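You operate a simulated robot arm through the tools that you are given. There is no shell and no other tool. Be economical: measure what you need, move in short steps, check, and stop when the job is done.

Carry out the task below with a simulated robot arm. There is one attempt and no reset: what you move stays moved.

TASK
Turn the knob to MAX, seal the brown bag and press it into the yellow cell.
Fine: One push of the yellow button, with the knob set first and left there; the blue tray ends out; leave the sealer on.
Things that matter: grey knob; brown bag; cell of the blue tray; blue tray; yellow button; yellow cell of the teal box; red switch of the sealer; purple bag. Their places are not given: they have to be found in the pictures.

It is judged by the outcome, as a careful person would: the job done as asked, and still so three seconds after it is handed in. It fails if anything else is knocked over, pushed out of place, dropped, spilled or broken.

THE ROBOT
A 7-joint arm with a two-finger parallel gripper, fixed in place. Base frame: the origin is at the foot of the arm, x ahead of it, y to its left, z up; the work surface is at about z = 80.3. Lengths are in cm, angles in degrees, forces in N, time in s.
With the tool pointing down near the work surface it reaches from about 24 to 68 cm from the base axis. Its first joint turns from -66.0 to 66.0 degrees. Payload 2.4 kg.
Tool frame: the origin (TCP) lies between the finger pads and is the grasp point; the fingertips stand 3 cm ahead of it; z points along the fingers, y is the line along which they close. The gripper opens to 9.4 cm. The fingers are 2.8 cm wide and 1 cm thick; the gripper's body (5 by 9.6 cm) begins 5.5 cm behind the TCP.
Orientation is that of the tool frame in the base frame, as a unit quaternion [x, y, z, w]. With the fingers straight down and closing along the base's y, the tool's x points along the base's -x, its y along +y and its z along -z.

THE INTERFACE
- The arm moves only by the tool servo_tool. Its argument "deltas" is a list of rows, each a list of 3 entries, a list of its own where there are three numbers: the turn, a rotation vector about the base's x, y, z in units of 90 degrees (1.0 is 90 degrees), then the shift along the base's x, y, z in units of 250 mm (1.0 is 250 mm), then the gripper command, from -1 (shut) to 1 (fully open), values between in proportion. In form: [[[ax, ay, az], [tx, ty, tz], hand], ...]. A call has 1 to 8 rows; each row is the pose to reach, as a shift and turn from the pose commanded when the call began. A call with a number of a shift or a turn outside -1 to 1 is refused whole. A row lasts 0.2 s, in which the tool goes at most 5 cm and 8.6 degrees; a call with a longer step from one row to the next is refused whole, and so is a gripper value outside its range. A pose out of reach is approached as far as the arm can. The call stops where the force on the tool passes 90 N (or 10 N more than at its start, if that is more) or the arm is blocked; 0.2 s more then pass. The fingers move at their own pace (about 15.3 cm/s each) and stop on an object; they squeeze with about 20 N. The grip force told is the motor's: it shows also when the fingers shut on nothing. Time passes only in rows, and 0.2 s behind the last, so rows that repeat a pose let the fingers close. It gives the time, the measured TCP pose, the force on the tool (base axes), the opening and the grip force at its end, in the units of the frame above (readings bear some noise).
- Cameras (640 x 400 px; columns grow to the right, rows downward): "scene" is fixed at [4.33, 47.29, 145.23]; the picture's right is [-0.73, -0.68, 0.00], its down [-0.33, 0.36, -0.87] and it looks along [0.59, -0.64, -0.49] (base axes); focal length 309 px, centre (320, 200). "wrist" rides on the gripper at [-3.7, 0, -5.8] in the tool frame; the picture's right is [0.00, -1.00, 0.00], its down [0.97, 0.00, -0.24] and it looks along [0.24, 0.00, 0.97] (tool axes); focal length 218 px, centre (320, 200).
- get_image(camera): a new picture of that camera. No time passes.
- pixel_to_xyz(camera, pixels): for up to 12 pixels [column, row] of the newest picture of that camera ("zoom" is the newest enlarged one), the place [x, y, z] in the base frame of the surface seen there, good to about 0.2 cm. No time passes.
- close_up(camera, box): a new picture of the part [left, top, right, bottom] of that camera's present view, enlarged. No time passes.
- finish_job(): hands the job in; it is judged then, once.

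Work in short steps. Measure before you move; look again where a grasp or a placing could have gone wrong, and mend it. You have 80 turns and 46 pictures in all, the two below and enlarged ones among them. Open the gripper and draw the arm clear of the work before you hand the job in, unless the task says otherwise; then end with one line.

The tools are called after "Emit:" by a JSON object that holds its "api" and its "payload". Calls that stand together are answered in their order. servo_tool: Moves the arm, as the interface text tells. Its arguments: {"type":"object","properties":{"deltas":{"type":"array","items":{"type":"array"}}},"required":["deltas"]} The other tools are called the same way: get_image (camera) takes a picture; pixel_to_xyz (camera, pixels) gives the place of the surface under pixels of a picture; close_up (camera, box) takes an enlarged picture of a part of a camera's view; finish_job () hands the job in.

At the start:

```text
time_s: 0.0
tool_pos: [39.55, -13.96, 123.93]
ee_rot: [0.0, 1.0, -0.001, 0.0]
force: [-0.1, 0.0, 0.4]
width: 9.4
grip_force: 0.1
```

scene: 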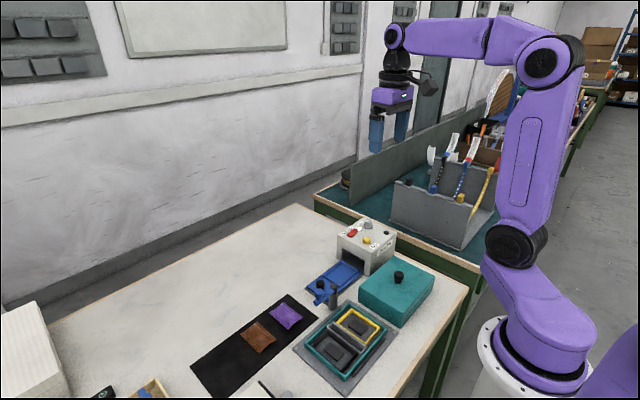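
wrist: 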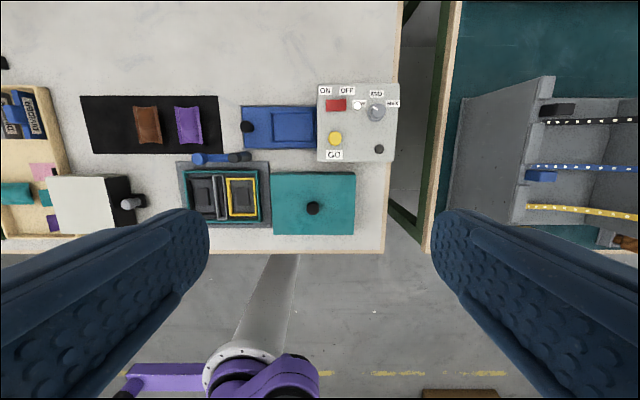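

The wrist view shows the sealer (box with knob, switch, GO button) around (355,120), the blue tray at (280,128), the bags at (147,125)/(188,125), and the teal box at (225,195). I'll enlarge both views.

Emit:
{"api": "close_up", "payload": {"camera": "wrist", "box": [230, 70, 410, 182]}}

Emit:
{"api": "close_up", "payload": {"camera": "wrist", "box": [70, 80, 270, 240]}}

Emit:
{"api": "close_up", "payload": {"camera": "scene", "box": [280, 210, 450, 316]}}

Emit:
{"api": "close_up", "payload": {"camera": "scene", "box": [190, 280, 400, 400]}}

Emit:
{"api": "pixel_to_xyz", "payload": {"camera": "wrist", "pixels": [[148, 125], [188, 125], [335, 105], [376, 112], [335, 138], [295, 127], [247, 127], [242, 195], [205, 195], [378, 149], [325, 160], [238, 157]]}}

```text
3.56 times, centred on (320, 126) of wrist
```

zoom: 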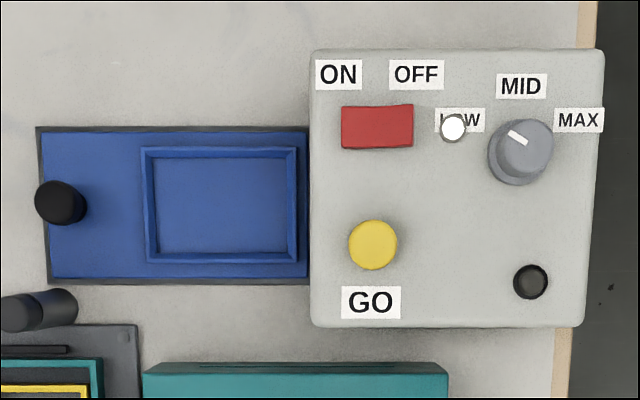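

```text
2.50 times, centred on (170, 160) of wrist
```

zoom: 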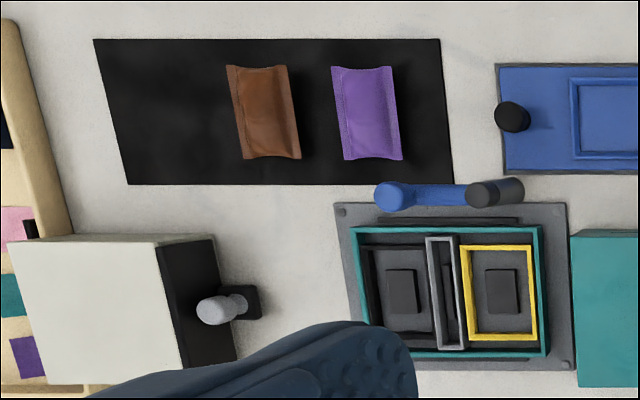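

```text
3.76 times, centred on (365, 263) of scene
```

zoom: 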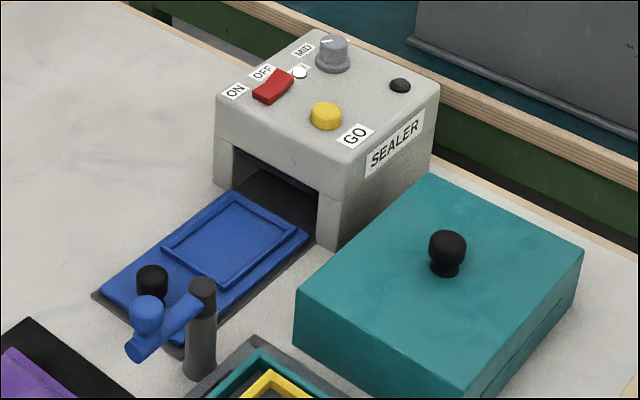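

```text
3.05 times, centred on (295, 340) of scene
```

zoom: 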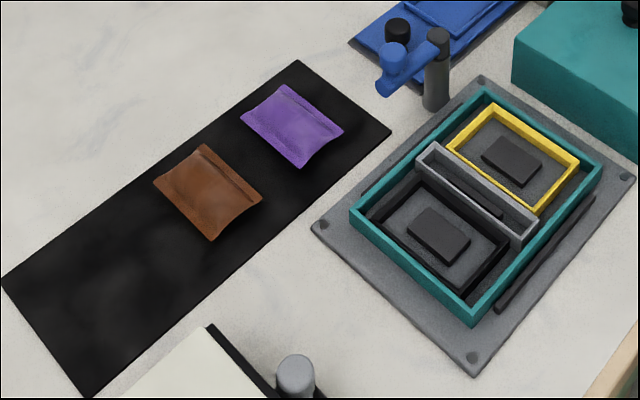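

```text
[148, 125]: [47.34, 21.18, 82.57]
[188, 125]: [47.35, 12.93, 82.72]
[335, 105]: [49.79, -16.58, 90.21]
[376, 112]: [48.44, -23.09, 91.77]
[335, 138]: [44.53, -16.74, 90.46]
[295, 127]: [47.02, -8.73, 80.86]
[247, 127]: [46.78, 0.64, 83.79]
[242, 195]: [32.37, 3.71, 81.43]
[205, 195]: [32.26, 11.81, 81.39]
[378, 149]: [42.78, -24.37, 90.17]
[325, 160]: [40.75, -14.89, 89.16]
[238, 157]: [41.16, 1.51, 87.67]
```

I'll lower the wrist camera over the sealer for a detailed look at the switch and knob.

Emit:
{"api": "servo_tool", "payload": {"deltas": [[[0, 0, 0], [0.04, -0.04, -0.16], 1], [[0, 0, 0], [0.08, -0.08, -0.32], 1], [[0, 0, 0], [0.12, -0.12, -0.48], 1], [[0, 0, 0], [0.16, -0.16, -0.64], 1], [[0, 0, 0], [0.18, -0.18, -0.76], 1]]}}

Emit:
{"api": "get_image", "payload": {"camera": "wrist"}}

Emit:
{"api": "close_up", "payload": {"camera": "scene", "box": [330, 210, 410, 260]}}

```text
time_s: 1.2
tool_pos: [44.18, -18.53, 105.19]
ee_rot: [0.0, 1.0, 0.0, 0.001]
force: [0.5, -0.1, -0.1]
width: 9.4
grip_force: 0.1
```

```text
39 pictures are left
```

wrist: 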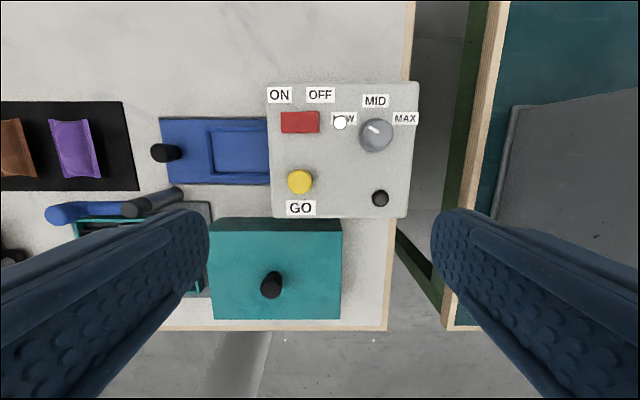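

```text
8.00 times, centred on (370, 235) of scene
```

zoom: 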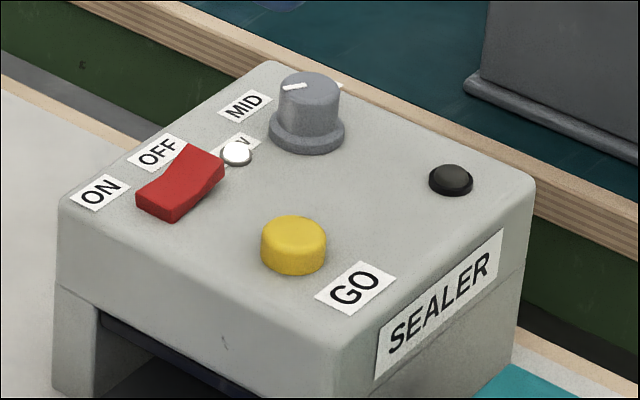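

Emit:
{"api": "close_up", "payload": {"camera": "wrist", "box": [260, 75, 430, 181]}}

Emit:
{"api": "pixel_to_xyz", "payload": {"camera": "wrist", "pixels": [[283, 122], [289, 122], [295, 122], [301, 122], [307, 122], [313, 122], [317, 122], [340, 122], [376, 134], [300, 181], [380, 198], [360, 100]]}}

Emit:
{"api": "pixel_to_xyz", "payload": {"camera": "zoom", "pixels": [[385, 220], [425, 190], [425, 250], [465, 220], [440, 200], [525, 160], [150, 400], [150, 360]]}}

```text
3.76 times, centred on (345, 128) of wrist
```

zoom: 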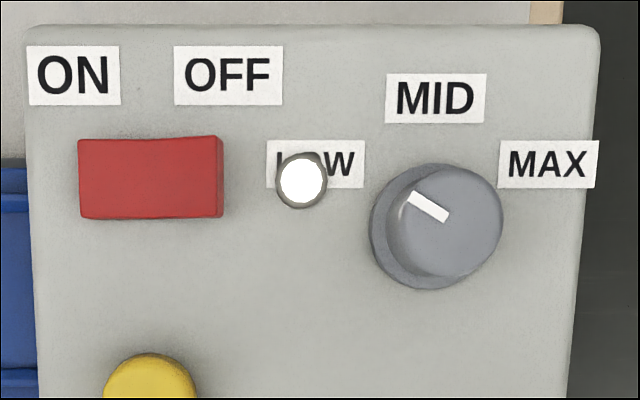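

```text
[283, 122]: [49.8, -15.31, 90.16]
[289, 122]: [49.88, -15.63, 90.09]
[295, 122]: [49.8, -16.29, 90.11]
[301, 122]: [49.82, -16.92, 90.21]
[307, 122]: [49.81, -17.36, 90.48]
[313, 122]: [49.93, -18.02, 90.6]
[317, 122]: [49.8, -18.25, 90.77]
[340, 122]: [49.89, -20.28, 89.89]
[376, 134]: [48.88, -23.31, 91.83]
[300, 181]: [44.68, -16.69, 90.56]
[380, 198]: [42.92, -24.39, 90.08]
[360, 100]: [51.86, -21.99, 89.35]
```

```text
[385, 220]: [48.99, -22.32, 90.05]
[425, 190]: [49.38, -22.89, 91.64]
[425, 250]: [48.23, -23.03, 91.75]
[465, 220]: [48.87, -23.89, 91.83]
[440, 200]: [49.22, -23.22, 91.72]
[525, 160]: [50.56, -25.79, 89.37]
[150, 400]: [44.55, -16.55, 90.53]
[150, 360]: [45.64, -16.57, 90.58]
```

The rocker's ON end is low (pressed), so the sealer is already on. The knob points to LOW and MAX is 120° clockwise. I'll move above the knob with the hand pre-turned by +60°.

Emit:
{"api": "servo_tool", "payload": {"deltas": [[[0, 0, 0.095], [0.03, -0.03, -0.05], 0.1], [[0, 0, 0.19], [0.06, -0.06, -0.1], 0.1], [[0, 0, 0.285], [0.09, -0.09, -0.15], 0.1], [[0, 0, 0.38], [0.12, -0.12, -0.2], 0.1], [[0, 0, 0.475], [0.15, -0.15, -0.24], 0.1], [[0, 0, 0.57], [0.18, -0.18, -0.28], 0.1], [[0, 0, 0.665], [0.192, -0.196, -0.32], 0.1], [[0, 0, 0.665], [0.192, -0.196, -0.32], 0.1]]}}

Emit:
{"api": "get_image", "payload": {"camera": "wrist"}}

```text
time_s: 3.0
tool_pos: [48.95, -23.41, 97.0]
ee_rot: [-0.5, 0.866, 0.0, -0.001]
force: [0.2, -0.3, 1.0]
width: 5.16
grip_force: 0.0
```

```text
36 pictures are left
```

wrist: 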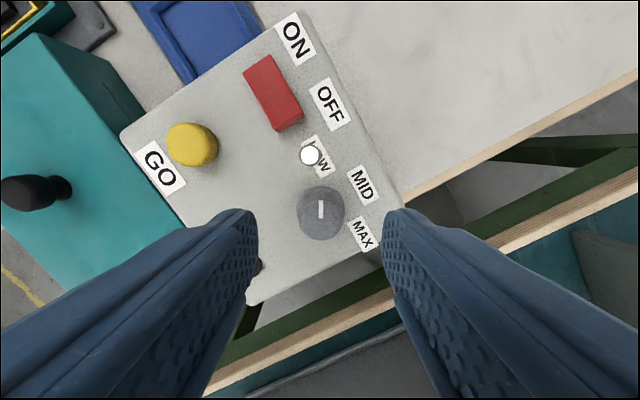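

Emit:
{"api": "pixel_to_xyz", "payload": {"camera": "wrist", "pixels": [[299, 212], [343, 208], [321, 188], [321, 232], [321, 210], [310, 153], [194, 143]]}}

```text
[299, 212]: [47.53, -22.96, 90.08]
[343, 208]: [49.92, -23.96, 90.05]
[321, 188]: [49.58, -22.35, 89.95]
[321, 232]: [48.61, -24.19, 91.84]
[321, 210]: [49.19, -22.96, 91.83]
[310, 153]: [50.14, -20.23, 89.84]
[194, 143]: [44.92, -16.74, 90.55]
```

Knob centre ≈ (48.85,-23.4), aligned. Descend to TCP z 93.4 and grip.

Emit:
{"api": "servo_tool", "payload": {"deltas": [[[0, 0, 0], [0, 0, -0.07], 0.1], [[0, 0, 0], [0, 0, -0.142], 0.1], [[0, 0, 0], [0, 0, -0.142], 0.1], [[0, 0, 0], [0, 0, -0.142], -1], [[0, 0, 0], [0, 0, -0.142], -1], [[0, 0, 0], [0, 0, -0.142], -1]]}}

```text
time_s: 4.4
tool_pos: [48.85, -23.3, 93.37]
ee_rot: [-0.499, 0.867, -0.001, 0.001]
force: [9.5, -5.8, -6.1]
width: 2.69
grip_force: 45.1
```

Gripped at 2.7 cm. Now turn 120° clockwise in two calls.

Emit:
{"api": "servo_tool", "payload": {"deltas": [[[0, 0, -0.09], [0, 0, 0], -1], [[0, 0, -0.18], [0, 0, 0], -1], [[0, 0, -0.27], [0, 0, 0], -1], [[0, 0, -0.36], [0, 0, 0], -1], [[0, 0, -0.45], [0, 0, 0], -1], [[0, 0, -0.54], [0, 0, 0], -1], [[0, 0, -0.63], [0, 0, 0], -1], [[0, 0, -0.667], [0, 0, 0], -1]]}}

Emit:
{"api": "servo_tool", "payload": {"deltas": [[[0, 0, -0.09], [0, 0, 0], -1], [[0, 0, -0.18], [0, 0, 0], -1], [[0, 0, -0.27], [0, 0, 0], -1], [[0, 0, -0.36], [0, 0, 0], -1], [[0, 0, -0.45], [0, 0, 0], -1], [[0, 0, -0.54], [0, 0, 0], -1], [[0, 0, -0.63], [0, 0, 0], -1], [[0, 0, -0.667], [0, 0, 0], -1]]}}

Emit:
{"api": "get_image", "payload": {"camera": "wrist"}}

```text
time_s: 6.2
tool_pos: [48.96, -23.53, 93.4]
ee_rot: [0.003, 1.0, -0.002, 0.003]
force: [16.5, -16.3, -7.1]
width: 2.67
grip_force: 45.2
```

```text
time_s: 8.0
tool_pos: [48.81, -23.66, 93.4]
ee_rot: [0.503, 0.864, -0.001, 0.003]
force: [3.4, -27.5, -3.1]
width: 2.66
grip_force: 45.3
```

```text
35 pictures are left
```

wrist: 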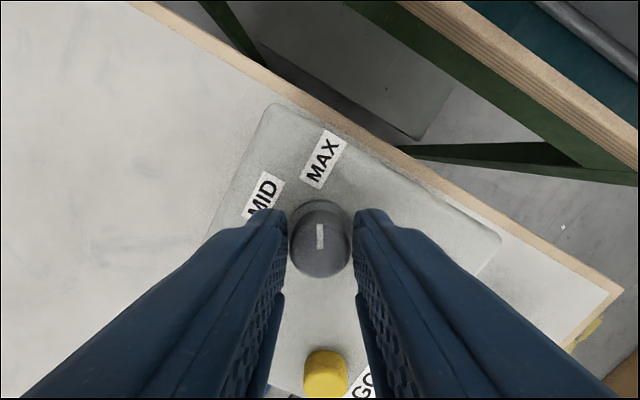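

The pointer faces MAX. Release slowly, lift straight up, then turn back to neutral.

Emit:
{"api": "servo_tool", "payload": {"deltas": [[[0, 0, 0], [0, 0, 0], 0], [[0, 0, 0], [0, 0, 0], 0], [[0, 0, 0], [0, 0, 0.1], 0], [[0, 0, 0], [0, 0, 0.25], 0], [[0, 0, 0], [0, 0, 0.4], 0], [[0, 0, 0], [0, 0, 0.48], 0]]}}

Emit:
{"api": "servo_tool", "payload": {"deltas": [[[0, 0, 0.09], [-0.03, 0.08, 0], 0], [[0, 0, 0.18], [-0.06, 0.18, 0], 0], [[0, 0, 0.27], [-0.1, 0.28, 0], 0], [[0, 0, 0.36], [-0.13, 0.38, 0], 0], [[0, 0, 0.45], [-0.16, 0.48, 0], 0], [[0, 0, 0.54], [-0.19, 0.58, 0], 0], [[0, 0, 0.63], [-0.2, 0.68, 0], 0], [[0, 0, 0.667], [-0.2, 0.78, 0], 1]]}}

Emit:
{"api": "get_image", "payload": {"camera": "wrist"}}

Emit:
{"api": "close_up", "payload": {"camera": "scene", "box": [330, 210, 410, 260]}}

```text
time_s: 9.4
tool_pos: [48.79, -23.32, 105.48]
ee_rot: [0.502, 0.865, 0.0, 0.0]
force: [0.7, -0.1, 0.0]
width: 4.71
grip_force: 0.1
```

```text
time_s: 11.2
tool_pos: [43.9, -3.65, 105.48]
ee_rot: [-0.001, 1.0, 0.0, 0.0]
force: [-0.5, 0.2, 0.3]
width: 9.41
grip_force: 0.1
```

```text
34 pictures are left
```

wrist: 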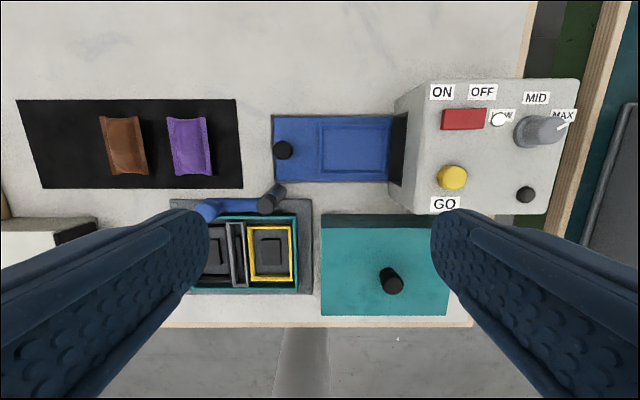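

```text
8.00 times, centred on (370, 235) of scene
```

zoom: 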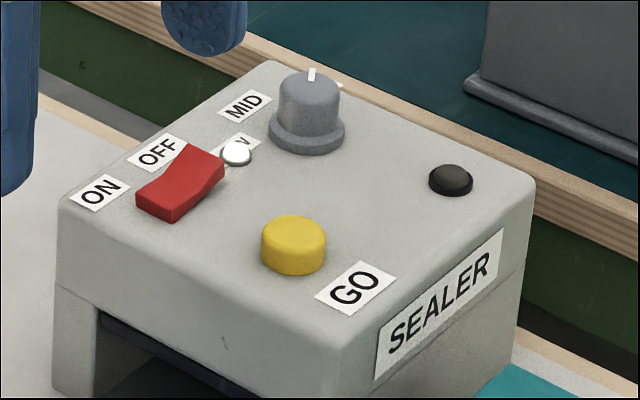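

Knob at MAX. Now inspect the bags, tray cell and the blue lever.

Emit:
{"api": "servo_tool", "payload": {"deltas": [[[0, 0, 0], [0, 0.18, 0], 1], [[0, 0, 0], [0, 0.36, 0], 1], [[0, 0, 0], [0, 0.54, 0], 1], [[0, 0, 0], [0, 0.7, -0.02], 1]]}}

Emit:
{"api": "get_image", "payload": {"camera": "wrist"}}

```text
time_s: 12.2
tool_pos: [43.87, 13.74, 105.02]
ee_rot: [0.002, 1.0, 0.0, -0.001]
force: [-0.5, 0.1, 0.2]
width: 9.4
grip_force: 0.0
```

```text
32 pictures are left
```

wrist: 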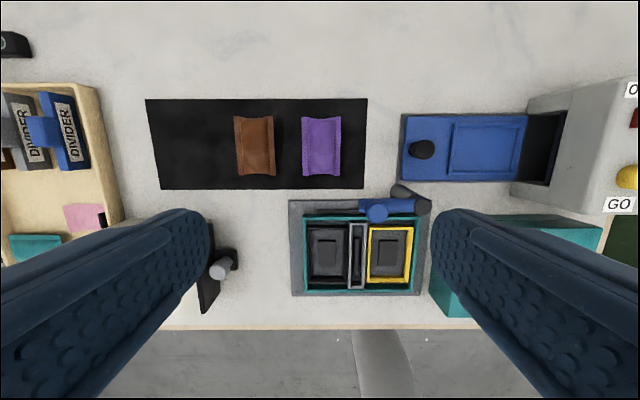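

Emit:
{"api": "close_up", "payload": {"camera": "wrist", "box": [220, 90, 360, 190]}}

Emit:
{"api": "pixel_to_xyz", "payload": {"camera": "wrist", "pixels": [[238, 120], [272, 120], [240, 174], [274, 172], [254, 145], [238, 146], [272, 146], [308, 146], [338, 146], [285, 146], [225, 146]]}}

Emit:
{"api": "pixel_to_xyz", "payload": {"camera": "wrist", "pixels": [[450, 126], [523, 128], [452, 173], [514, 175], [485, 150], [421, 147], [404, 117], [402, 178], [378, 210], [405, 206], [420, 202], [400, 186]]}}

Emit:
{"api": "close_up", "payload": {"camera": "wrist", "box": [280, 180, 440, 300]}}

Emit:
{"api": "pixel_to_xyz", "payload": {"camera": "zoom", "pixels": [[360, 190], [535, 190], [360, 400], [530, 400], [425, 280], [490, 340], [372, 280], [515, 280], [305, 270], [290, 270], [345, 270], [545, 270]]}}

```text
4.00 times, centred on (290, 140) of wrist
```

zoom: 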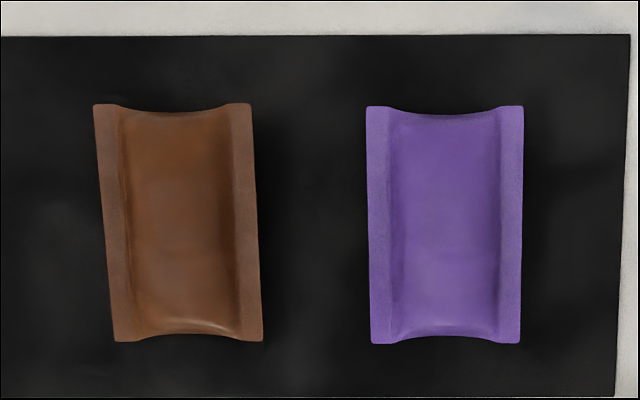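

```text
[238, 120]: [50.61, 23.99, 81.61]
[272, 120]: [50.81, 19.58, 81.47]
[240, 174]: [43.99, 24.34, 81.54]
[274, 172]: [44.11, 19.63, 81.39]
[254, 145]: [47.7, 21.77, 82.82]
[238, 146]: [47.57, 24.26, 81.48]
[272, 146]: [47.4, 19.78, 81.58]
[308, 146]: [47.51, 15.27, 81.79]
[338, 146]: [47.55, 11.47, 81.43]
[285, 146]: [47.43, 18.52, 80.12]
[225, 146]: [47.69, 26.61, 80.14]
```

```text
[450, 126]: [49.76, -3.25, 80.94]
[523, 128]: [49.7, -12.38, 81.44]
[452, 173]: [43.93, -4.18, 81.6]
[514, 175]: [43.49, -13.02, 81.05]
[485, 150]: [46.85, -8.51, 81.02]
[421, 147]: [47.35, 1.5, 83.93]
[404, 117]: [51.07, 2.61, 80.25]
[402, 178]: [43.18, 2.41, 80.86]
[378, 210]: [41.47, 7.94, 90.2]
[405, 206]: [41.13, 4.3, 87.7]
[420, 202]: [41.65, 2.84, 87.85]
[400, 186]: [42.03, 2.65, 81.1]
```

```text
3.33 times, centred on (360, 240) of wrist
```

zoom: 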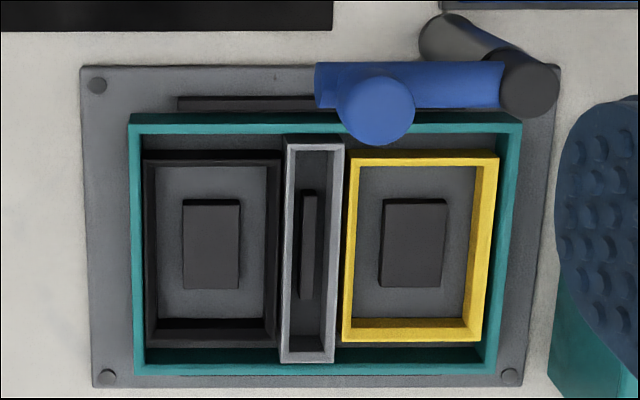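

```text
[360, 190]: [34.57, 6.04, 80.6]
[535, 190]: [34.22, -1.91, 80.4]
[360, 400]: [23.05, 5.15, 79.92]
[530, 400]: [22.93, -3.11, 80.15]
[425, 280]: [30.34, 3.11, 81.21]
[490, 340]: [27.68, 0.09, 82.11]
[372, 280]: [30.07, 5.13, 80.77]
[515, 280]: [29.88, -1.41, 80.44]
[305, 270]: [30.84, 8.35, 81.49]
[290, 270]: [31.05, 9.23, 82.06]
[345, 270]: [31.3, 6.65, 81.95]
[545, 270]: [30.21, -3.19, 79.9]
```

Bag long axis is along x; tray cell is longer along y. I'll measure rims of the yellow cell, teal box and the grasp surroundings more finely from the current zoom.

Emit:
{"api": "pixel_to_xyz", "payload": {"camera": "zoom", "pixels": [[348, 270], [490, 250], [420, 155], [415, 332], [338, 250], [287, 250], [510, 250], [320, 125], [300, 371], [137, 260], [320, 250], [480, 85]]}}

Emit:
{"api": "pixel_to_xyz", "payload": {"camera": "zoom", "pixels": [[365, 180], [470, 175], [362, 310], [460, 310], [410, 240], [375, 90], [230, 104], [410, 180], [500, 155], [352, 152], [343, 340], [480, 338]]}}

```text
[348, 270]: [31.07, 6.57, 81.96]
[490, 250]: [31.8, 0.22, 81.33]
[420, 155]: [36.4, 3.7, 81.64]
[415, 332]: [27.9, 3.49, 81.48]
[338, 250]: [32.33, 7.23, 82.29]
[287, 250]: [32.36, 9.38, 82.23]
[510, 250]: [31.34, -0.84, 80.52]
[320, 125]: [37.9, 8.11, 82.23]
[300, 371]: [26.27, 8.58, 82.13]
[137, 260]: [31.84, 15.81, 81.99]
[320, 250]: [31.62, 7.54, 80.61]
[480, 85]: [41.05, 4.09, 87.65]
```

```text
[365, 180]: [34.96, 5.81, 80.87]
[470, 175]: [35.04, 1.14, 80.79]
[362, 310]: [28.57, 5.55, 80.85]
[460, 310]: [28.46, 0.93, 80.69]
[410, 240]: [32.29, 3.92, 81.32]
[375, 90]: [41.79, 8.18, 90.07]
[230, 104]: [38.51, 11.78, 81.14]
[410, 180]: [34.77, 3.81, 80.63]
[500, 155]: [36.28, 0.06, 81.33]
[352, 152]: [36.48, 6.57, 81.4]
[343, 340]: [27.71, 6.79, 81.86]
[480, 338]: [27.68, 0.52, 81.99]
```

Yellow cell inner ≈ x 28–36, y 0.5–6.2, rims ≈82.2; bag is ≈7.1×4.8 centred at (47.35, 21.95). I go above the brown bag and check alignment.

Emit:
{"api": "servo_tool", "payload": {"deltas": [[[0, 0, 0], [0.05, 0.1, -0.15], 0.5], [[0, 0, 0], [0.1, 0.2, -0.3], 0.5], [[0, 0, 0], [0.14, 0.3, -0.45], 0.5], [[0, 0, 0], [0.14, 0.332, -0.595], 0.5], [[0, 0, 0], [0.14, 0.332, -0.595], 0.5]]}}

Emit:
{"api": "get_image", "payload": {"camera": "wrist"}}

Emit:
{"api": "pixel_to_xyz", "payload": {"camera": "wrist", "pixels": [[300, 200], [285, 200], [355, 200], [320, 180], [320, 230], [320, 150], [320, 260], [270, 200], [370, 200]]}}

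```text
time_s: 13.4
tool_pos: [47.37, 22.04, 89.93]
ee_rot: [0.002, 1.0, -0.001, 0.001]
force: [-0.3, 0.4, 0.5]
width: 7.03
grip_force: 0.0
```

```text
29 pictures are left
```

wrist: 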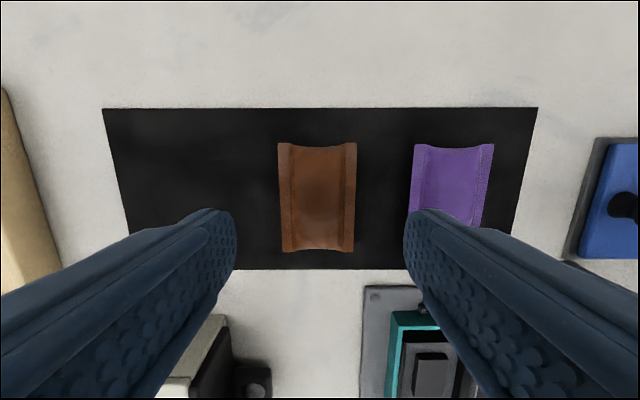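

```text
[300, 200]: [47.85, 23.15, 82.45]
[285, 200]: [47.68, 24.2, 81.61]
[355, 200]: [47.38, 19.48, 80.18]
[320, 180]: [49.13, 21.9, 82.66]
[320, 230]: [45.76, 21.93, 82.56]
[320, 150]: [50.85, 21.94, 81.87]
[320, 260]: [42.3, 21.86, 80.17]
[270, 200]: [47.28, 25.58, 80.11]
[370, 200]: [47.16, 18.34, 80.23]
```

Centred well. Descend and close on the bag's sides.

Emit:
{"api": "servo_tool", "payload": {"deltas": [[[0, 0, 0], [0, 0, -0.1], 0.5], [[0, 0, 0], [0, 0, -0.2], 0.5], [[0, 0, 0], [0, 0, -0.25], 0.5], [[0, 0, 0], [0, 0, -0.25], 0.5], [[0, 0, 0], [0, 0, -0.25], -1], [[0, 0, 0], [0, 0, -0.25], -1], [[0, 0, 0], [0, 0, -0.25], -1]]}}

Emit:
{"api": "close_up", "payload": {"camera": "wrist", "box": [160, 100, 480, 300]}}

```text
time_s: 15.0
tool_pos: [47.47, 21.96, 83.84]
ee_rot: [0.002, 1.0, 0.001, -0.001]
force: [0.4, -0.9, 0.5]
width: 4.96
grip_force: 19.8
```

```text
2.00 times, centred on (320, 200) of wrist
```

zoom: 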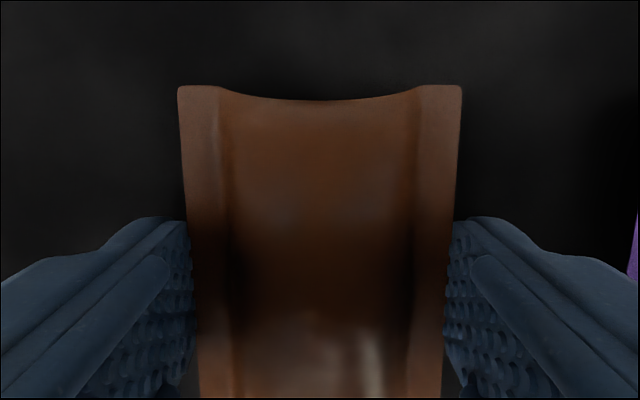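

Bag held. Lift, then travel to the tray while turning +90°, staying high (tips ≈ z 95) to clear the lever.

Emit:
{"api": "servo_tool", "payload": {"deltas": [[[0, 0, 0], [0, 0, 0.06], -1], [[0, 0, 0], [0, 0, 0.2], -1], [[0, 0, 0], [0, 0, 0.38], -1], [[0, 0, 0], [0, 0, 0.56], -1], [[0, 0, 0.09], [0, -0.1, 0.56], -1], [[0, 0, 0.18], [0, -0.22, 0.56], -1], [[0, 0, 0.27], [0, -0.34, 0.56], -1], [[0, 0, 0.36], [0, -0.46, 0.56], -1]]}}

Emit:
{"api": "servo_tool", "payload": {"deltas": [[[0, 0, 0.09], [0, -0.11, 0], -1], [[0, 0, 0.18], [0, -0.22, 0], -1], [[0, 0, 0.27], [0, -0.33, 0], -1], [[0, 0, 0.36], [0, -0.44, 0], -1], [[0, 0, 0.45], [0, -0.55, 0], -1], [[0, 0, 0.54], [0, -0.66, 0], -1], [[0, 0, 0.63], [-0.016, -0.75, 0], -1], [[0, 0, 0.64], [-0.016, -0.75, 0], -1]]}}

Emit:
{"api": "get_image", "payload": {"camera": "wrist"}}

Emit:
{"api": "close_up", "payload": {"camera": "scene", "box": [280, 210, 450, 316]}}

```text
time_s: 16.8
tool_pos: [47.57, 10.5, 97.68]
ee_rot: [-0.279, 0.96, 0.0, 0.0]
force: [0.6, 0.7, -0.2]
width: 4.92
grip_force: 20.1
```

```text
time_s: 18.6
tool_pos: [47.06, -8.18, 97.64]
ee_rot: [-0.707, 0.707, -0.001, 0.0]
force: [0.1, -0.2, -0.6]
width: 4.91
grip_force: 20.1
```

```text
27 pictures are left
```

wrist: 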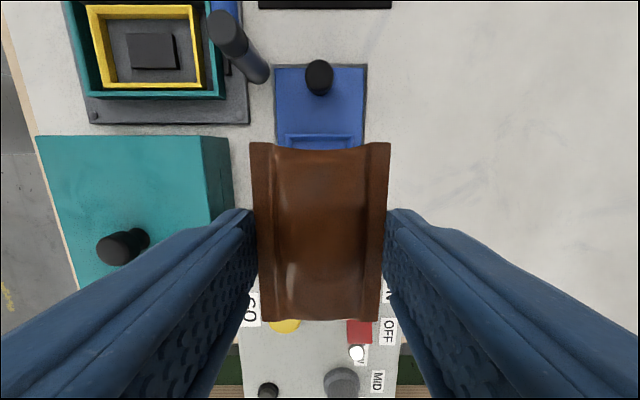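

```text
3.76 times, centred on (365, 263) of scene
```

zoom: 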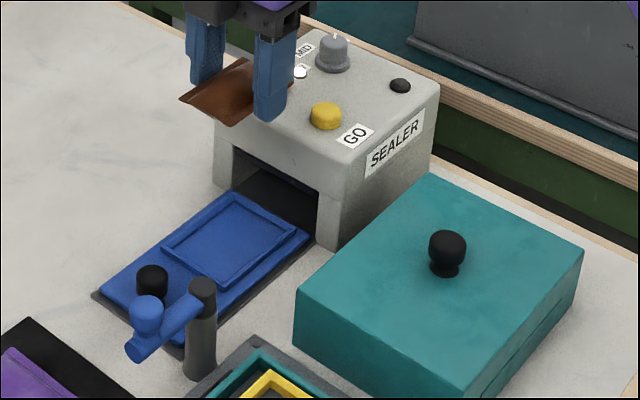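

Emit:
{"api": "pixel_to_xyz", "payload": {"camera": "zoom", "pixels": [[163, 246], [231, 195], [306, 240], [226, 286], [172, 247], [231, 203], [295, 240], [226, 278], [231, 242], [130, 300], [152, 272]]}}

Emit:
{"api": "pixel_to_xyz", "payload": {"camera": "wrist", "pixels": [[288, 140], [350, 140], [320, 137], [262, 150], [380, 150], [270, 310], [375, 310], [320, 150], [320, 300]]}}

```text
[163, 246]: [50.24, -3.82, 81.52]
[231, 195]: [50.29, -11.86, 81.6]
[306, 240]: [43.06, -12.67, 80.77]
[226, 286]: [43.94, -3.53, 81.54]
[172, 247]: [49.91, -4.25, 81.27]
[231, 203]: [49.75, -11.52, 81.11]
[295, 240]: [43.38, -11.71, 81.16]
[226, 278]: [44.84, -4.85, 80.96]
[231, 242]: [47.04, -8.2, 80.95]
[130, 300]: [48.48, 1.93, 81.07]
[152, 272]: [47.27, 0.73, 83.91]
```

```text
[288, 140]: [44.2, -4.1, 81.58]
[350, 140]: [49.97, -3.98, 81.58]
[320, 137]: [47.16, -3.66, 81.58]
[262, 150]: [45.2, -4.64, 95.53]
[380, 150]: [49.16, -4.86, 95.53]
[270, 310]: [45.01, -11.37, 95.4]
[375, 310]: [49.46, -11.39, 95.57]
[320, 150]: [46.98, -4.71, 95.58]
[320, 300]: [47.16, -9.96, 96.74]
```

Recess centre ≈ (47.0, -8.0) and the bag is centred above it. Lower until the bag's bottom is just above the floor, then release.

Emit:
{"api": "servo_tool", "payload": {"deltas": [[[0, 0, 0], [0, 0, -0.15], -1], [[0, 0, 0], [-0.005, 0, -0.3], -1], [[0, 0, 0], [-0.005, 0, -0.42], -1], [[0, 0, 0], [-0.005, 0, -0.49], -1], [[0, 0, 0], [-0.005, 0, -0.515], -1], [[0, 0, 0], [-0.005, 0, -0.515], -1]]}}

Emit:
{"api": "close_up", "payload": {"camera": "scene", "box": [290, 230, 400, 300]}}

```text
time_s: 20.0
tool_pos: [46.91, -8.15, 84.73]
ee_rot: [-0.706, 0.708, 0.001, 0.0]
force: [0.2, -0.2, -1.1]
width: 4.91
grip_force: 20.3
```

```text
5.71 times, centred on (345, 265) of scene
```

zoom: 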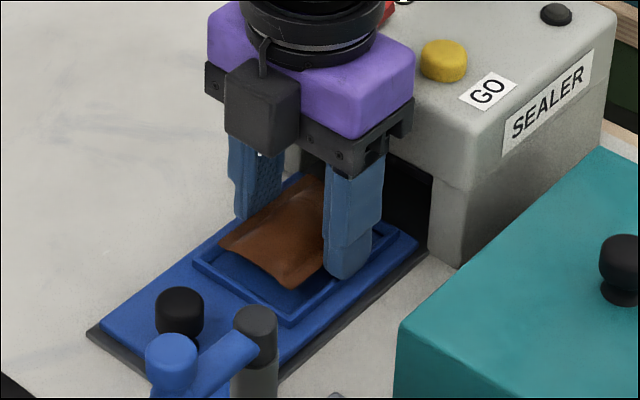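

Looks right. Release and lift, then look.

Emit:
{"api": "servo_tool", "payload": {"deltas": [[[0, 0, 0], [0, 0, 0], 0.4], [[0, 0, 0], [0, 0, 0], 0.4], [[0, 0, 0], [0, 0, 0.1], 0.4], [[0, 0, 0], [0, 0, 0.25], 0.4], [[0, 0, 0], [0, 0, 0.4], 0.4], [[0, 0, 0], [0, 0, 0.5], 0.4]]}}

Emit:
{"api": "close_up", "payload": {"camera": "scene", "box": [290, 230, 400, 300]}}

Emit:
{"api": "get_image", "payload": {"camera": "wrist"}}

Emit:
{"api": "pixel_to_xyz", "payload": {"camera": "wrist", "pixels": [[319, 77], [320, 200], [320, 160], [320, 270]]}}

```text
time_s: 21.4
tool_pos: [46.73, -8.34, 97.3]
ee_rot: [-0.706, 0.709, 0.0, -0.001]
force: [0.1, -0.4, 0.8]
width: 6.56
grip_force: 0.0
```

```text
5.71 times, centred on (345, 265) of scene
```

zoom: 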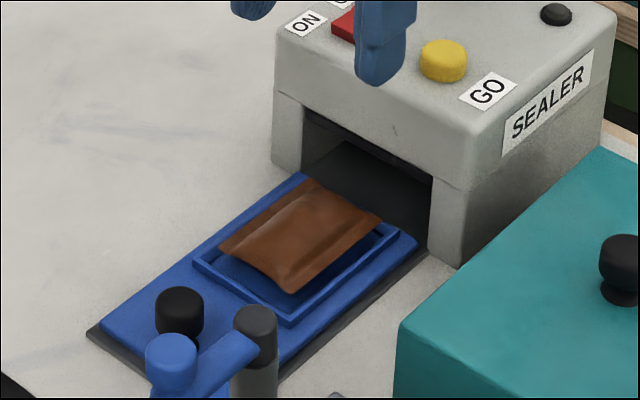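

```text
23 pictures are left
```

wrist: 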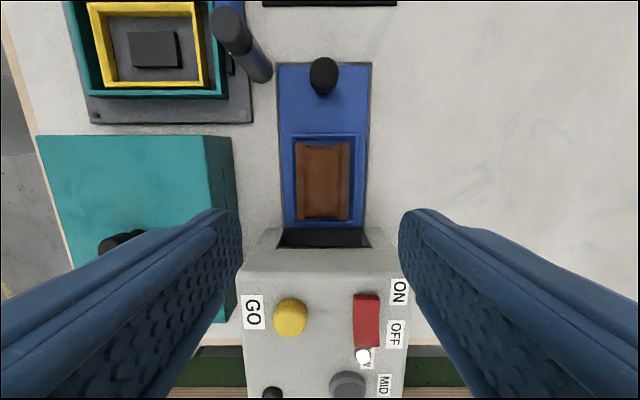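

```text
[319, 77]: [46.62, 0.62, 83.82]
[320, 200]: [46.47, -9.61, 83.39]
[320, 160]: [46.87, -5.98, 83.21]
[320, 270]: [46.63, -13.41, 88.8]
```

The bag sits in the tray cell. Next: grip the tray's black knob (≈(46.9,0.8), top z 83.9) with the hand still turned.

Emit:
{"api": "servo_tool", "payload": {"deltas": [[[0, 0, 0], [0, 0.1, 0], -0.1], [[0, 0, 0], [0, 0.2, 0], -0.1], [[0, 0, 0], [0, 0.3, -0.05], -0.1], [[0, 0, 0], [0.003, 0.364, -0.15], -0.1], [[0, 0, 0], [0.003, 0.364, -0.26], -0.1], [[0, 0, 0], [0.003, 0.364, -0.26], -0.1]]}}

Emit:
{"api": "get_image", "payload": {"camera": "wrist"}}

Emit:
{"api": "pixel_to_xyz", "payload": {"camera": "wrist", "pixels": [[320, 205], [300, 205], [340, 205], [310, 200], [330, 200], [320, 190], [320, 220]]}}

```text
time_s: 22.8
tool_pos: [46.79, 0.9, 90.88]
ee_rot: [-0.707, 0.708, 0.0, 0.0]
force: [0.2, 0.5, -0.7]
width: 4.22
grip_force: 0.1
```

```text
22 pictures are left
```

wrist: 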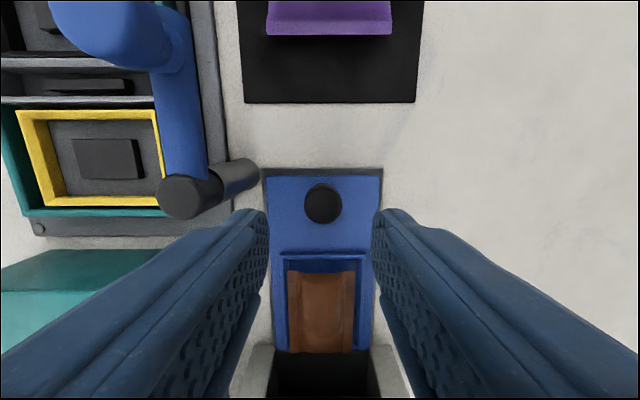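

```text
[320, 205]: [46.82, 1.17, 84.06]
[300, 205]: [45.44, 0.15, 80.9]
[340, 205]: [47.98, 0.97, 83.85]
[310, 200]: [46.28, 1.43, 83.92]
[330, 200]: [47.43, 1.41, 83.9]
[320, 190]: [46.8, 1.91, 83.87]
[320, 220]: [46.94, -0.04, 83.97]
```

Emit:
{"api": "pixel_to_xyz", "payload": {"camera": "wrist", "pixels": [[190, 197], [215, 190], [245, 175], [190, 120], [165, 197], [110, 30]]}}

Emit:
{"api": "servo_tool", "payload": {"deltas": [[[0, 0, 0], [0.004, 0.012, -0.06], -0.1], [[0, 0, 0], [0.004, 0.012, -0.12], -0.1]]}}

Emit:
{"api": "get_image", "payload": {"camera": "scene"}}

```text
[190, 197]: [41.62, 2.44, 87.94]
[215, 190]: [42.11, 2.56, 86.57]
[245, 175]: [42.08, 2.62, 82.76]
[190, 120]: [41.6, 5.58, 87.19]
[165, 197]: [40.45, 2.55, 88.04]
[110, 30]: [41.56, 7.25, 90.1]
```

```text
time_s: 23.4
tool_pos: [47.13, 1.3, 88.0]
ee_rot: [-0.706, 0.708, 0.0, 0.0]
force: [0.1, 0.3, -0.2]
width: 4.24
grip_force: 0.0
```

```text
21 pictures are left
```

scene: 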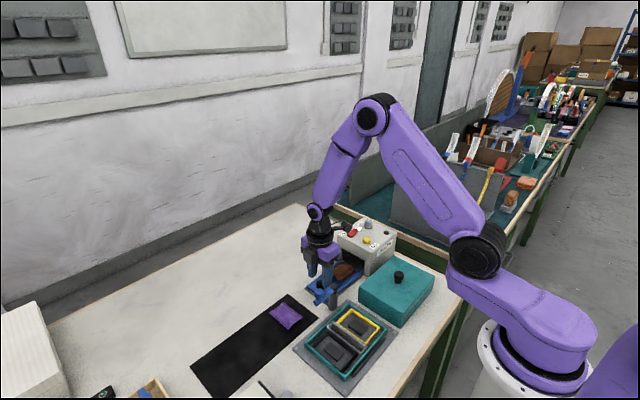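

Clear of the post (top z 88). Descend and grip the knob.

Emit:
{"api": "servo_tool", "payload": {"deltas": [[[0, 0, 0], [0, 0, -0.06], -0.1], [[0, 0, 0], [0, 0, -0.124], -0.1], [[0, 0, 0], [0, 0, -0.124], -1], [[0, 0, 0], [0, 0, -0.124], -1], [[0, 0, 0], [0, 0, -0.124], -1]]}}

```text
time_s: 24.6
tool_pos: [46.89, 1.23, 84.83]
ee_rot: [-0.705, 0.709, 0.0, 0.0]
force: [1.9, -1.0, 4.1]
width: 2.31
grip_force: 44.7
```

Knob gripped at 2.3 cm. Push the tray gently in, in -y.

Emit:
{"api": "servo_tool", "payload": {"deltas": [[[0, 0, 0], [0, -0.04, 0], -1], [[0, 0, 0], [0, -0.1, 0], -1], [[0, 0, 0], [0, -0.16, 0], -1], [[0, 0, 0], [0, -0.22, 0], -1], [[0, 0, 0], [0, -0.28, 0], -1], [[0, 0, 0], [0, -0.32, 0], -1]]}}

Emit:
{"api": "close_up", "payload": {"camera": "scene", "box": [290, 210, 420, 300]}}

```text
time_s: 26.0
tool_pos: [47.02, -6.88, 84.77]
ee_rot: [-0.706, 0.708, -0.001, 0.001]
force: [8.4, 2.1, -11.8]
width: 2.32
grip_force: 45.0
```

```text
4.44 times, centred on (355, 255) of scene
```

zoom: 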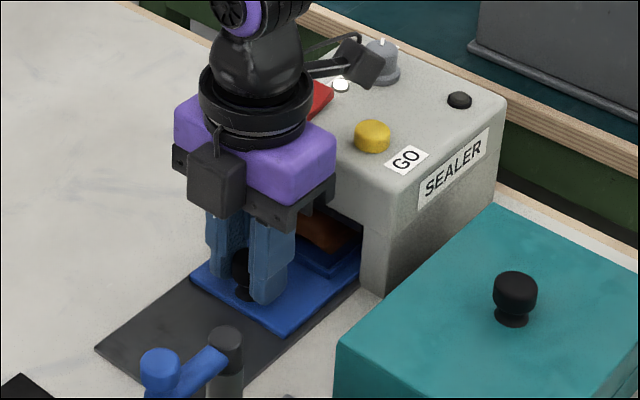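

Emit:
{"api": "pixel_to_xyz", "payload": {"camera": "zoom", "pixels": [[360, 65], [375, 75], [355, 80], [372, 130], [285, 110], [325, 145], [300, 220], [225, 170]]}}

```text
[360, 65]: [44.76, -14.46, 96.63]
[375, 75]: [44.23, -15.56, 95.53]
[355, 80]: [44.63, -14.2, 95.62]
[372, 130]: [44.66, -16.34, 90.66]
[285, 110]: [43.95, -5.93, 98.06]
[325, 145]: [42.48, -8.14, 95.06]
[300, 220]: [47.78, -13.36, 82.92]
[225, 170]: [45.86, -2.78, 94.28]
```

Emit:
{"api": "servo_tool", "payload": {"deltas": [[[0, 0, 0], [0, -0.04, 0], -1], [[0, 0, 0], [0, -0.08, 0], -1], [[0, 0, 0], [0, -0.12, 0], -1], [[0, 0, 0], [0, -0.14, 0], -1], [[0, 0, 0], [0, -0.14, 0], -1]]}}

Emit:
{"api": "close_up", "payload": {"camera": "scene", "box": [290, 210, 420, 300]}}

```text
time_s: 27.2
tool_pos: [47.01, -9.71, 84.75]
ee_rot: [0.711, -0.703, -0.001, 0.001]
force: [7.8, 44.6, 0.0]
width: 2.31
grip_force: 44.8
```

```text
4.44 times, centred on (355, 255) of scene
```

zoom: 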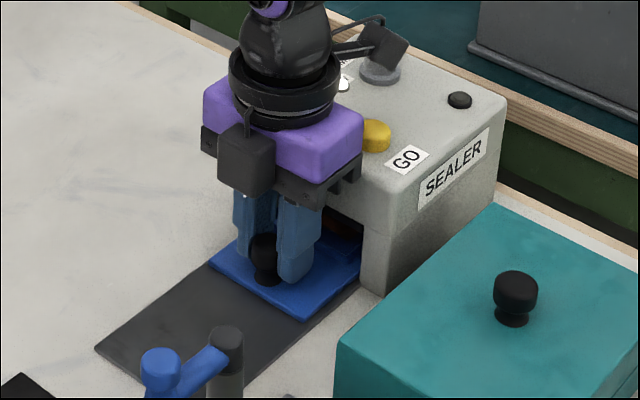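

Emit:
{"api": "pixel_to_xyz", "payload": {"camera": "zoom", "pixels": [[355, 170], [340, 185], [360, 155], [345, 170], [367, 230], [375, 200], [345, 235], [320, 316], [300, 195], [325, 265], [262, 240]]}}

Emit:
{"api": "get_image", "payload": {"camera": "wrist"}}

```text
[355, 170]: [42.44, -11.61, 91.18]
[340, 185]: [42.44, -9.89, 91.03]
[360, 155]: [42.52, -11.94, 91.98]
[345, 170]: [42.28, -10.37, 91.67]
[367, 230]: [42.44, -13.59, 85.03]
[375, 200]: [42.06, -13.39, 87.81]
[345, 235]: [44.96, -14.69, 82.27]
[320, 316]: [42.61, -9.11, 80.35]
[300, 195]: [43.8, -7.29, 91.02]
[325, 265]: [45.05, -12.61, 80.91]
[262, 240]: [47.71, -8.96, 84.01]
```

```text
18 pictures are left
```

wrist: 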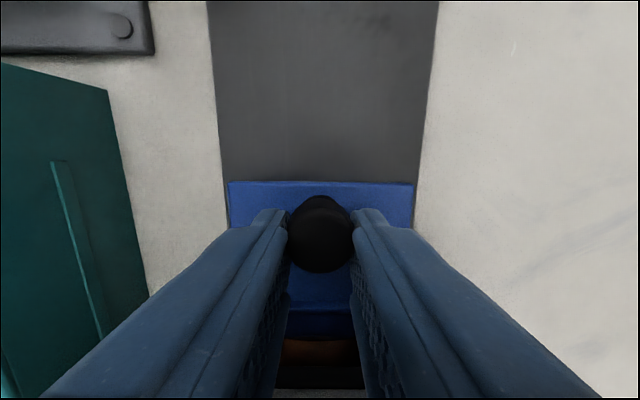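

The tray is against its end stop (≈44 N reaction, hand clear of the sealer). Relax the push, open, and lift straight up.

Emit:
{"api": "servo_tool", "payload": {"deltas": [[[0, 0, 0], [0, 0.018, 0], -1], [[0, 0, 0], [0, 0.02, 0], -0.2], [[0, 0, 0], [0, 0.02, 0], -0.2], [[0, 0, 0], [0, 0.02, 0.08], -0.2], [[0, 0, 0], [0, 0.02, 0.22], -0.2], [[0, 0, 0], [0, 0.02, 0.4], -0.2], [[0, 0, 0], [0, 0.02, 0.52], -1]]}}

Emit:
{"api": "servo_tool", "payload": {"deltas": [[[0, 0, 0], [-0.03, -0.1, 0], -1], [[0, 0, 0], [-0.07, -0.2, 0], -1], [[0, 0, 0], [-0.095, -0.274, 0], -1], [[0, 0, 0], [-0.095, -0.274, 0], -1]]}}

Emit:
{"api": "close_up", "payload": {"camera": "scene", "box": [290, 190, 420, 300]}}

Emit:
{"api": "get_image", "payload": {"camera": "wrist"}}

```text
time_s: 28.8
tool_pos: [47.1, -9.74, 97.85]
ee_rot: [-0.706, 0.708, 0.0, 0.0]
force: [-0.2, 1.2, 0.1]
width: 0.01
grip_force: 20.1
```

```text
time_s: 29.8
tool_pos: [44.55, -16.56, 97.87]
ee_rot: [-0.706, 0.709, 0.0, 0.0]
force: [0.3, 0.4, -0.9]
width: 0.0
grip_force: 19.8
```

```text
3.64 times, centred on (355, 245) of scene
```

zoom: 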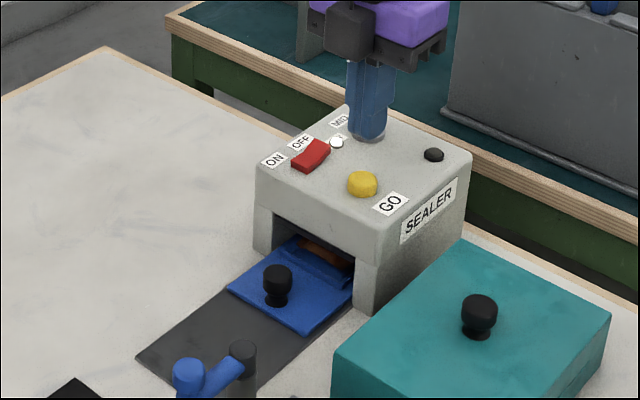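

```text
16 pictures are left
```

wrist: 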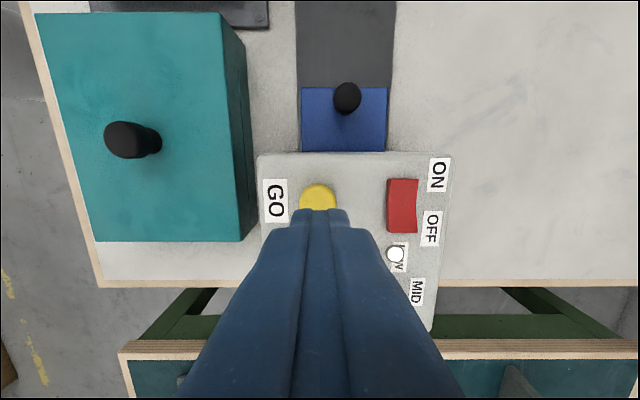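

Aligned over GO. Press down gently and hold to see the response.

Emit:
{"api": "servo_tool", "payload": {"deltas": [[[0, 0, 0], [0, 0, -0.1], -1], [[0, 0, 0], [0, 0, -0.15], -1], [[0, 0, 0], [0, 0, -0.17], -1], [[0, 0, 0], [0, 0, -0.18], -1], [[0, 0, 0], [0, 0, -0.188], -1]]}}

Emit:
{"api": "close_up", "payload": {"camera": "scene", "box": [330, 200, 420, 270]}}

```text
time_s: 31.0
tool_pos: [44.69, -16.77, 93.15]
ee_rot: [-0.706, 0.709, -0.001, 0.0]
force: [0.7, 3.4, 5.6]
width: 0.0
grip_force: 20.2
```

```text
5.71 times, centred on (375, 235) of scene
```

zoom: 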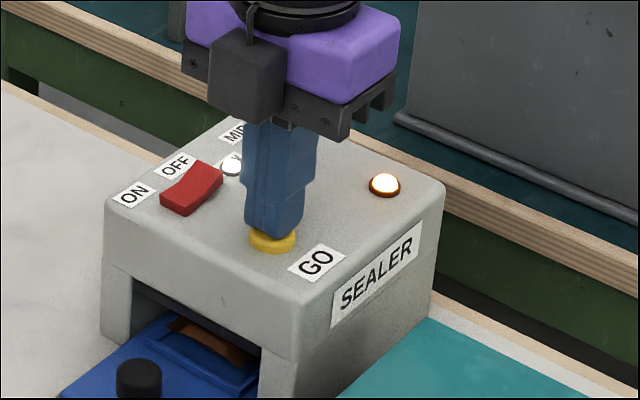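

The black lamp lit: cycle started. Lift off straight up and wait for it to finish.

Emit:
{"api": "servo_tool", "payload": {"deltas": [[[0, 0, 0], [0, 0, 0.1], -1], [[0, 0, 0], [0, 0, 0.25], -1], [[0, 0, 0], [0, 0, 0.25], -1], [[0, 0, 0], [0, 0, 0.25], -1], [[0, 0, 0], [0, 0, 0.25], -1], [[0, 0, 0], [0, 0, 0.25], -1], [[0, 0, 0], [0, 0, 0.25], -1], [[0, 0, 0], [0, 0, 0.25], -1]]}}

Emit:
{"api": "close_up", "payload": {"camera": "scene", "box": [330, 200, 420, 270]}}

```text
time_s: 32.8
tool_pos: [44.51, -16.86, 99.39]
ee_rot: [-0.706, 0.708, 0.0, 0.0]
force: [0.0, 0.5, 0.5]
width: 0.0
grip_force: 19.9
```

```text
5.71 times, centred on (375, 235) of scene
```

zoom: 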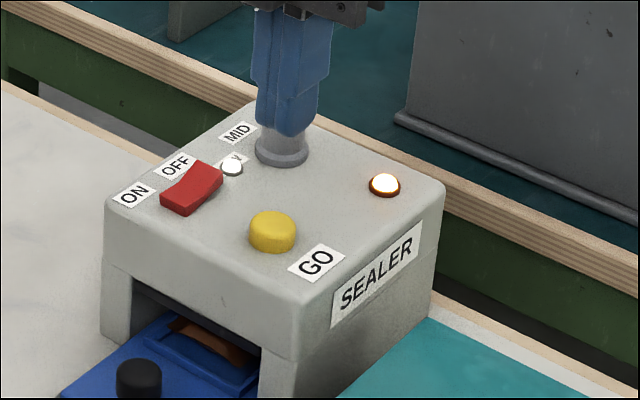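

Still lit; meanwhile move back above the tray knob and wait.

Emit:
{"api": "servo_tool", "payload": {"deltas": [[[0, 0, 0], [0.03, 0.1, 0], -1], [[0, 0, 0], [0.07, 0.2, 0], -1], [[0, 0, 0], [0.095, 0.28, 0], -0.1], [[0, 0, 0], [0.095, 0.28, 0], -0.1], [[0, 0, 0], [0.095, 0.28, 0], -0.1], [[0, 0, 0], [0.095, 0.28, 0], -0.1], [[0, 0, 0], [0.095, 0.28, 0], -0.1], [[0, 0, 0], [0.095, 0.28, 0], -0.1]]}}

Emit:
{"api": "servo_tool", "payload": {"deltas": [[[0, 0, 0], [0, 0, 0], -0.1], [[0, 0, 0], [0, 0, 0], -0.1], [[0, 0, 0], [0, 0, 0], -0.1], [[0, 0, 0], [0, 0, 0], -0.1], [[0, 0, 0], [0, 0, 0], -0.1], [[0, 0, 0], [0, 0, 0], -0.1], [[0, 0, 0], [0, 0, 0], -0.1], [[0, 0, 0], [0, 0, 0], -0.1]]}}

Emit:
{"api": "close_up", "payload": {"camera": "scene", "box": [330, 200, 420, 270]}}

```text
time_s: 34.6
tool_pos: [47.06, -9.81, 99.33]
ee_rot: [-0.706, 0.708, 0.0, 0.0]
force: [-0.9, 1.2, 0.5]
width: 4.22
grip_force: 0.0
```

```text
time_s: 36.4
tool_pos: [47.06, -9.84, 99.35]
ee_rot: [-0.706, 0.708, 0.0, 0.0]
force: [-0.3, -0.1, -0.5]
width: 4.24
grip_force: 0.1
```

```text
5.71 times, centred on (375, 235) of scene
```

zoom: 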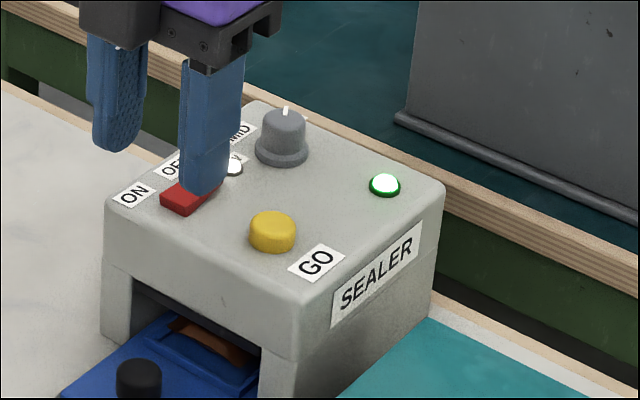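

Lamp is green: sealed. Grip the tray knob again.

Emit:
{"api": "servo_tool", "payload": {"deltas": [[[0, 0, 0], [0, 0, -0.15], -0.1], [[0, 0, 0], [0, 0, -0.3], -0.1], [[0, 0, 0], [0, 0, -0.45], -0.1], [[0, 0, 0], [0, 0, -0.54], -0.1], [[0, 0, 0], [0, 0, -0.58], -0.1], [[0, 0, 0], [0, 0, -0.58], -1], [[0, 0, 0], [0, 0, -0.58], -1], [[0, 0, 0], [0, 0, -0.58], -1]]}}

```text
time_s: 38.2
tool_pos: [46.89, -9.78, 84.72]
ee_rot: [-0.706, 0.708, 0.0, -0.001]
force: [-6.1, 1.2, 3.1]
width: 2.29
grip_force: 44.5
```

Gripped. Pull the tray out to its original place (~+10.9 cm).

Emit:
{"api": "servo_tool", "payload": {"deltas": [[[0, 0, 0], [0, 0.03, 0], -1], [[0, 0, 0], [0, 0.09, 0], -1], [[0, 0, 0], [0, 0.16, 0], -1], [[0, 0, 0], [0, 0.23, 0], -1], [[0, 0, 0], [0, 0.3, 0], -1], [[0, 0, 0], [0, 0.37, 0], -1], [[0, 0, 0], [0, 0.42, 0], -1], [[0, 0, 0], [0, 0.437, 0], -1]]}}

Emit:
{"api": "servo_tool", "payload": {"deltas": [[[0, 0, 0], [0, 0, 0], -1], [[0, 0, 0], [0, 0, 0], -0.1], [[0, 0, 0], [0, 0, 0], -0.1], [[0, 0, 0], [0, 0, 0.1], -0.1], [[0, 0, 0], [0, 0, 0.25], -0.1], [[0, 0, 0], [0, 0, 0.4], -0.1], [[0, 0, 0], [0, 0, 0.5], 0.4]]}}

Emit:
{"api": "close_up", "payload": {"camera": "scene", "box": [280, 210, 420, 310]}}

```text
time_s: 40.0
tool_pos: [46.9, 0.49, 84.88]
ee_rot: [-0.701, 0.713, 0.0, -0.001]
force: [7.4, -42.1, -12.7]
width: 2.38
grip_force: 45.2
```

```text
time_s: 41.6
tool_pos: [47.11, 1.11, 97.66]
ee_rot: [-0.706, 0.708, 0.001, -0.001]
force: [0.1, 0.1, 0.4]
width: 6.58
grip_force: 0.1
```

```text
4.00 times, centred on (350, 260) of scene
```

zoom: 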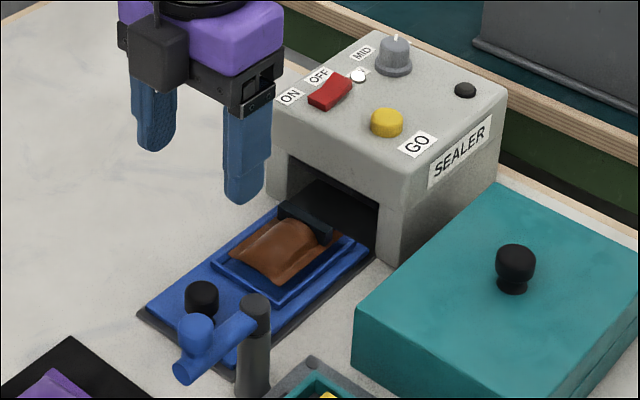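

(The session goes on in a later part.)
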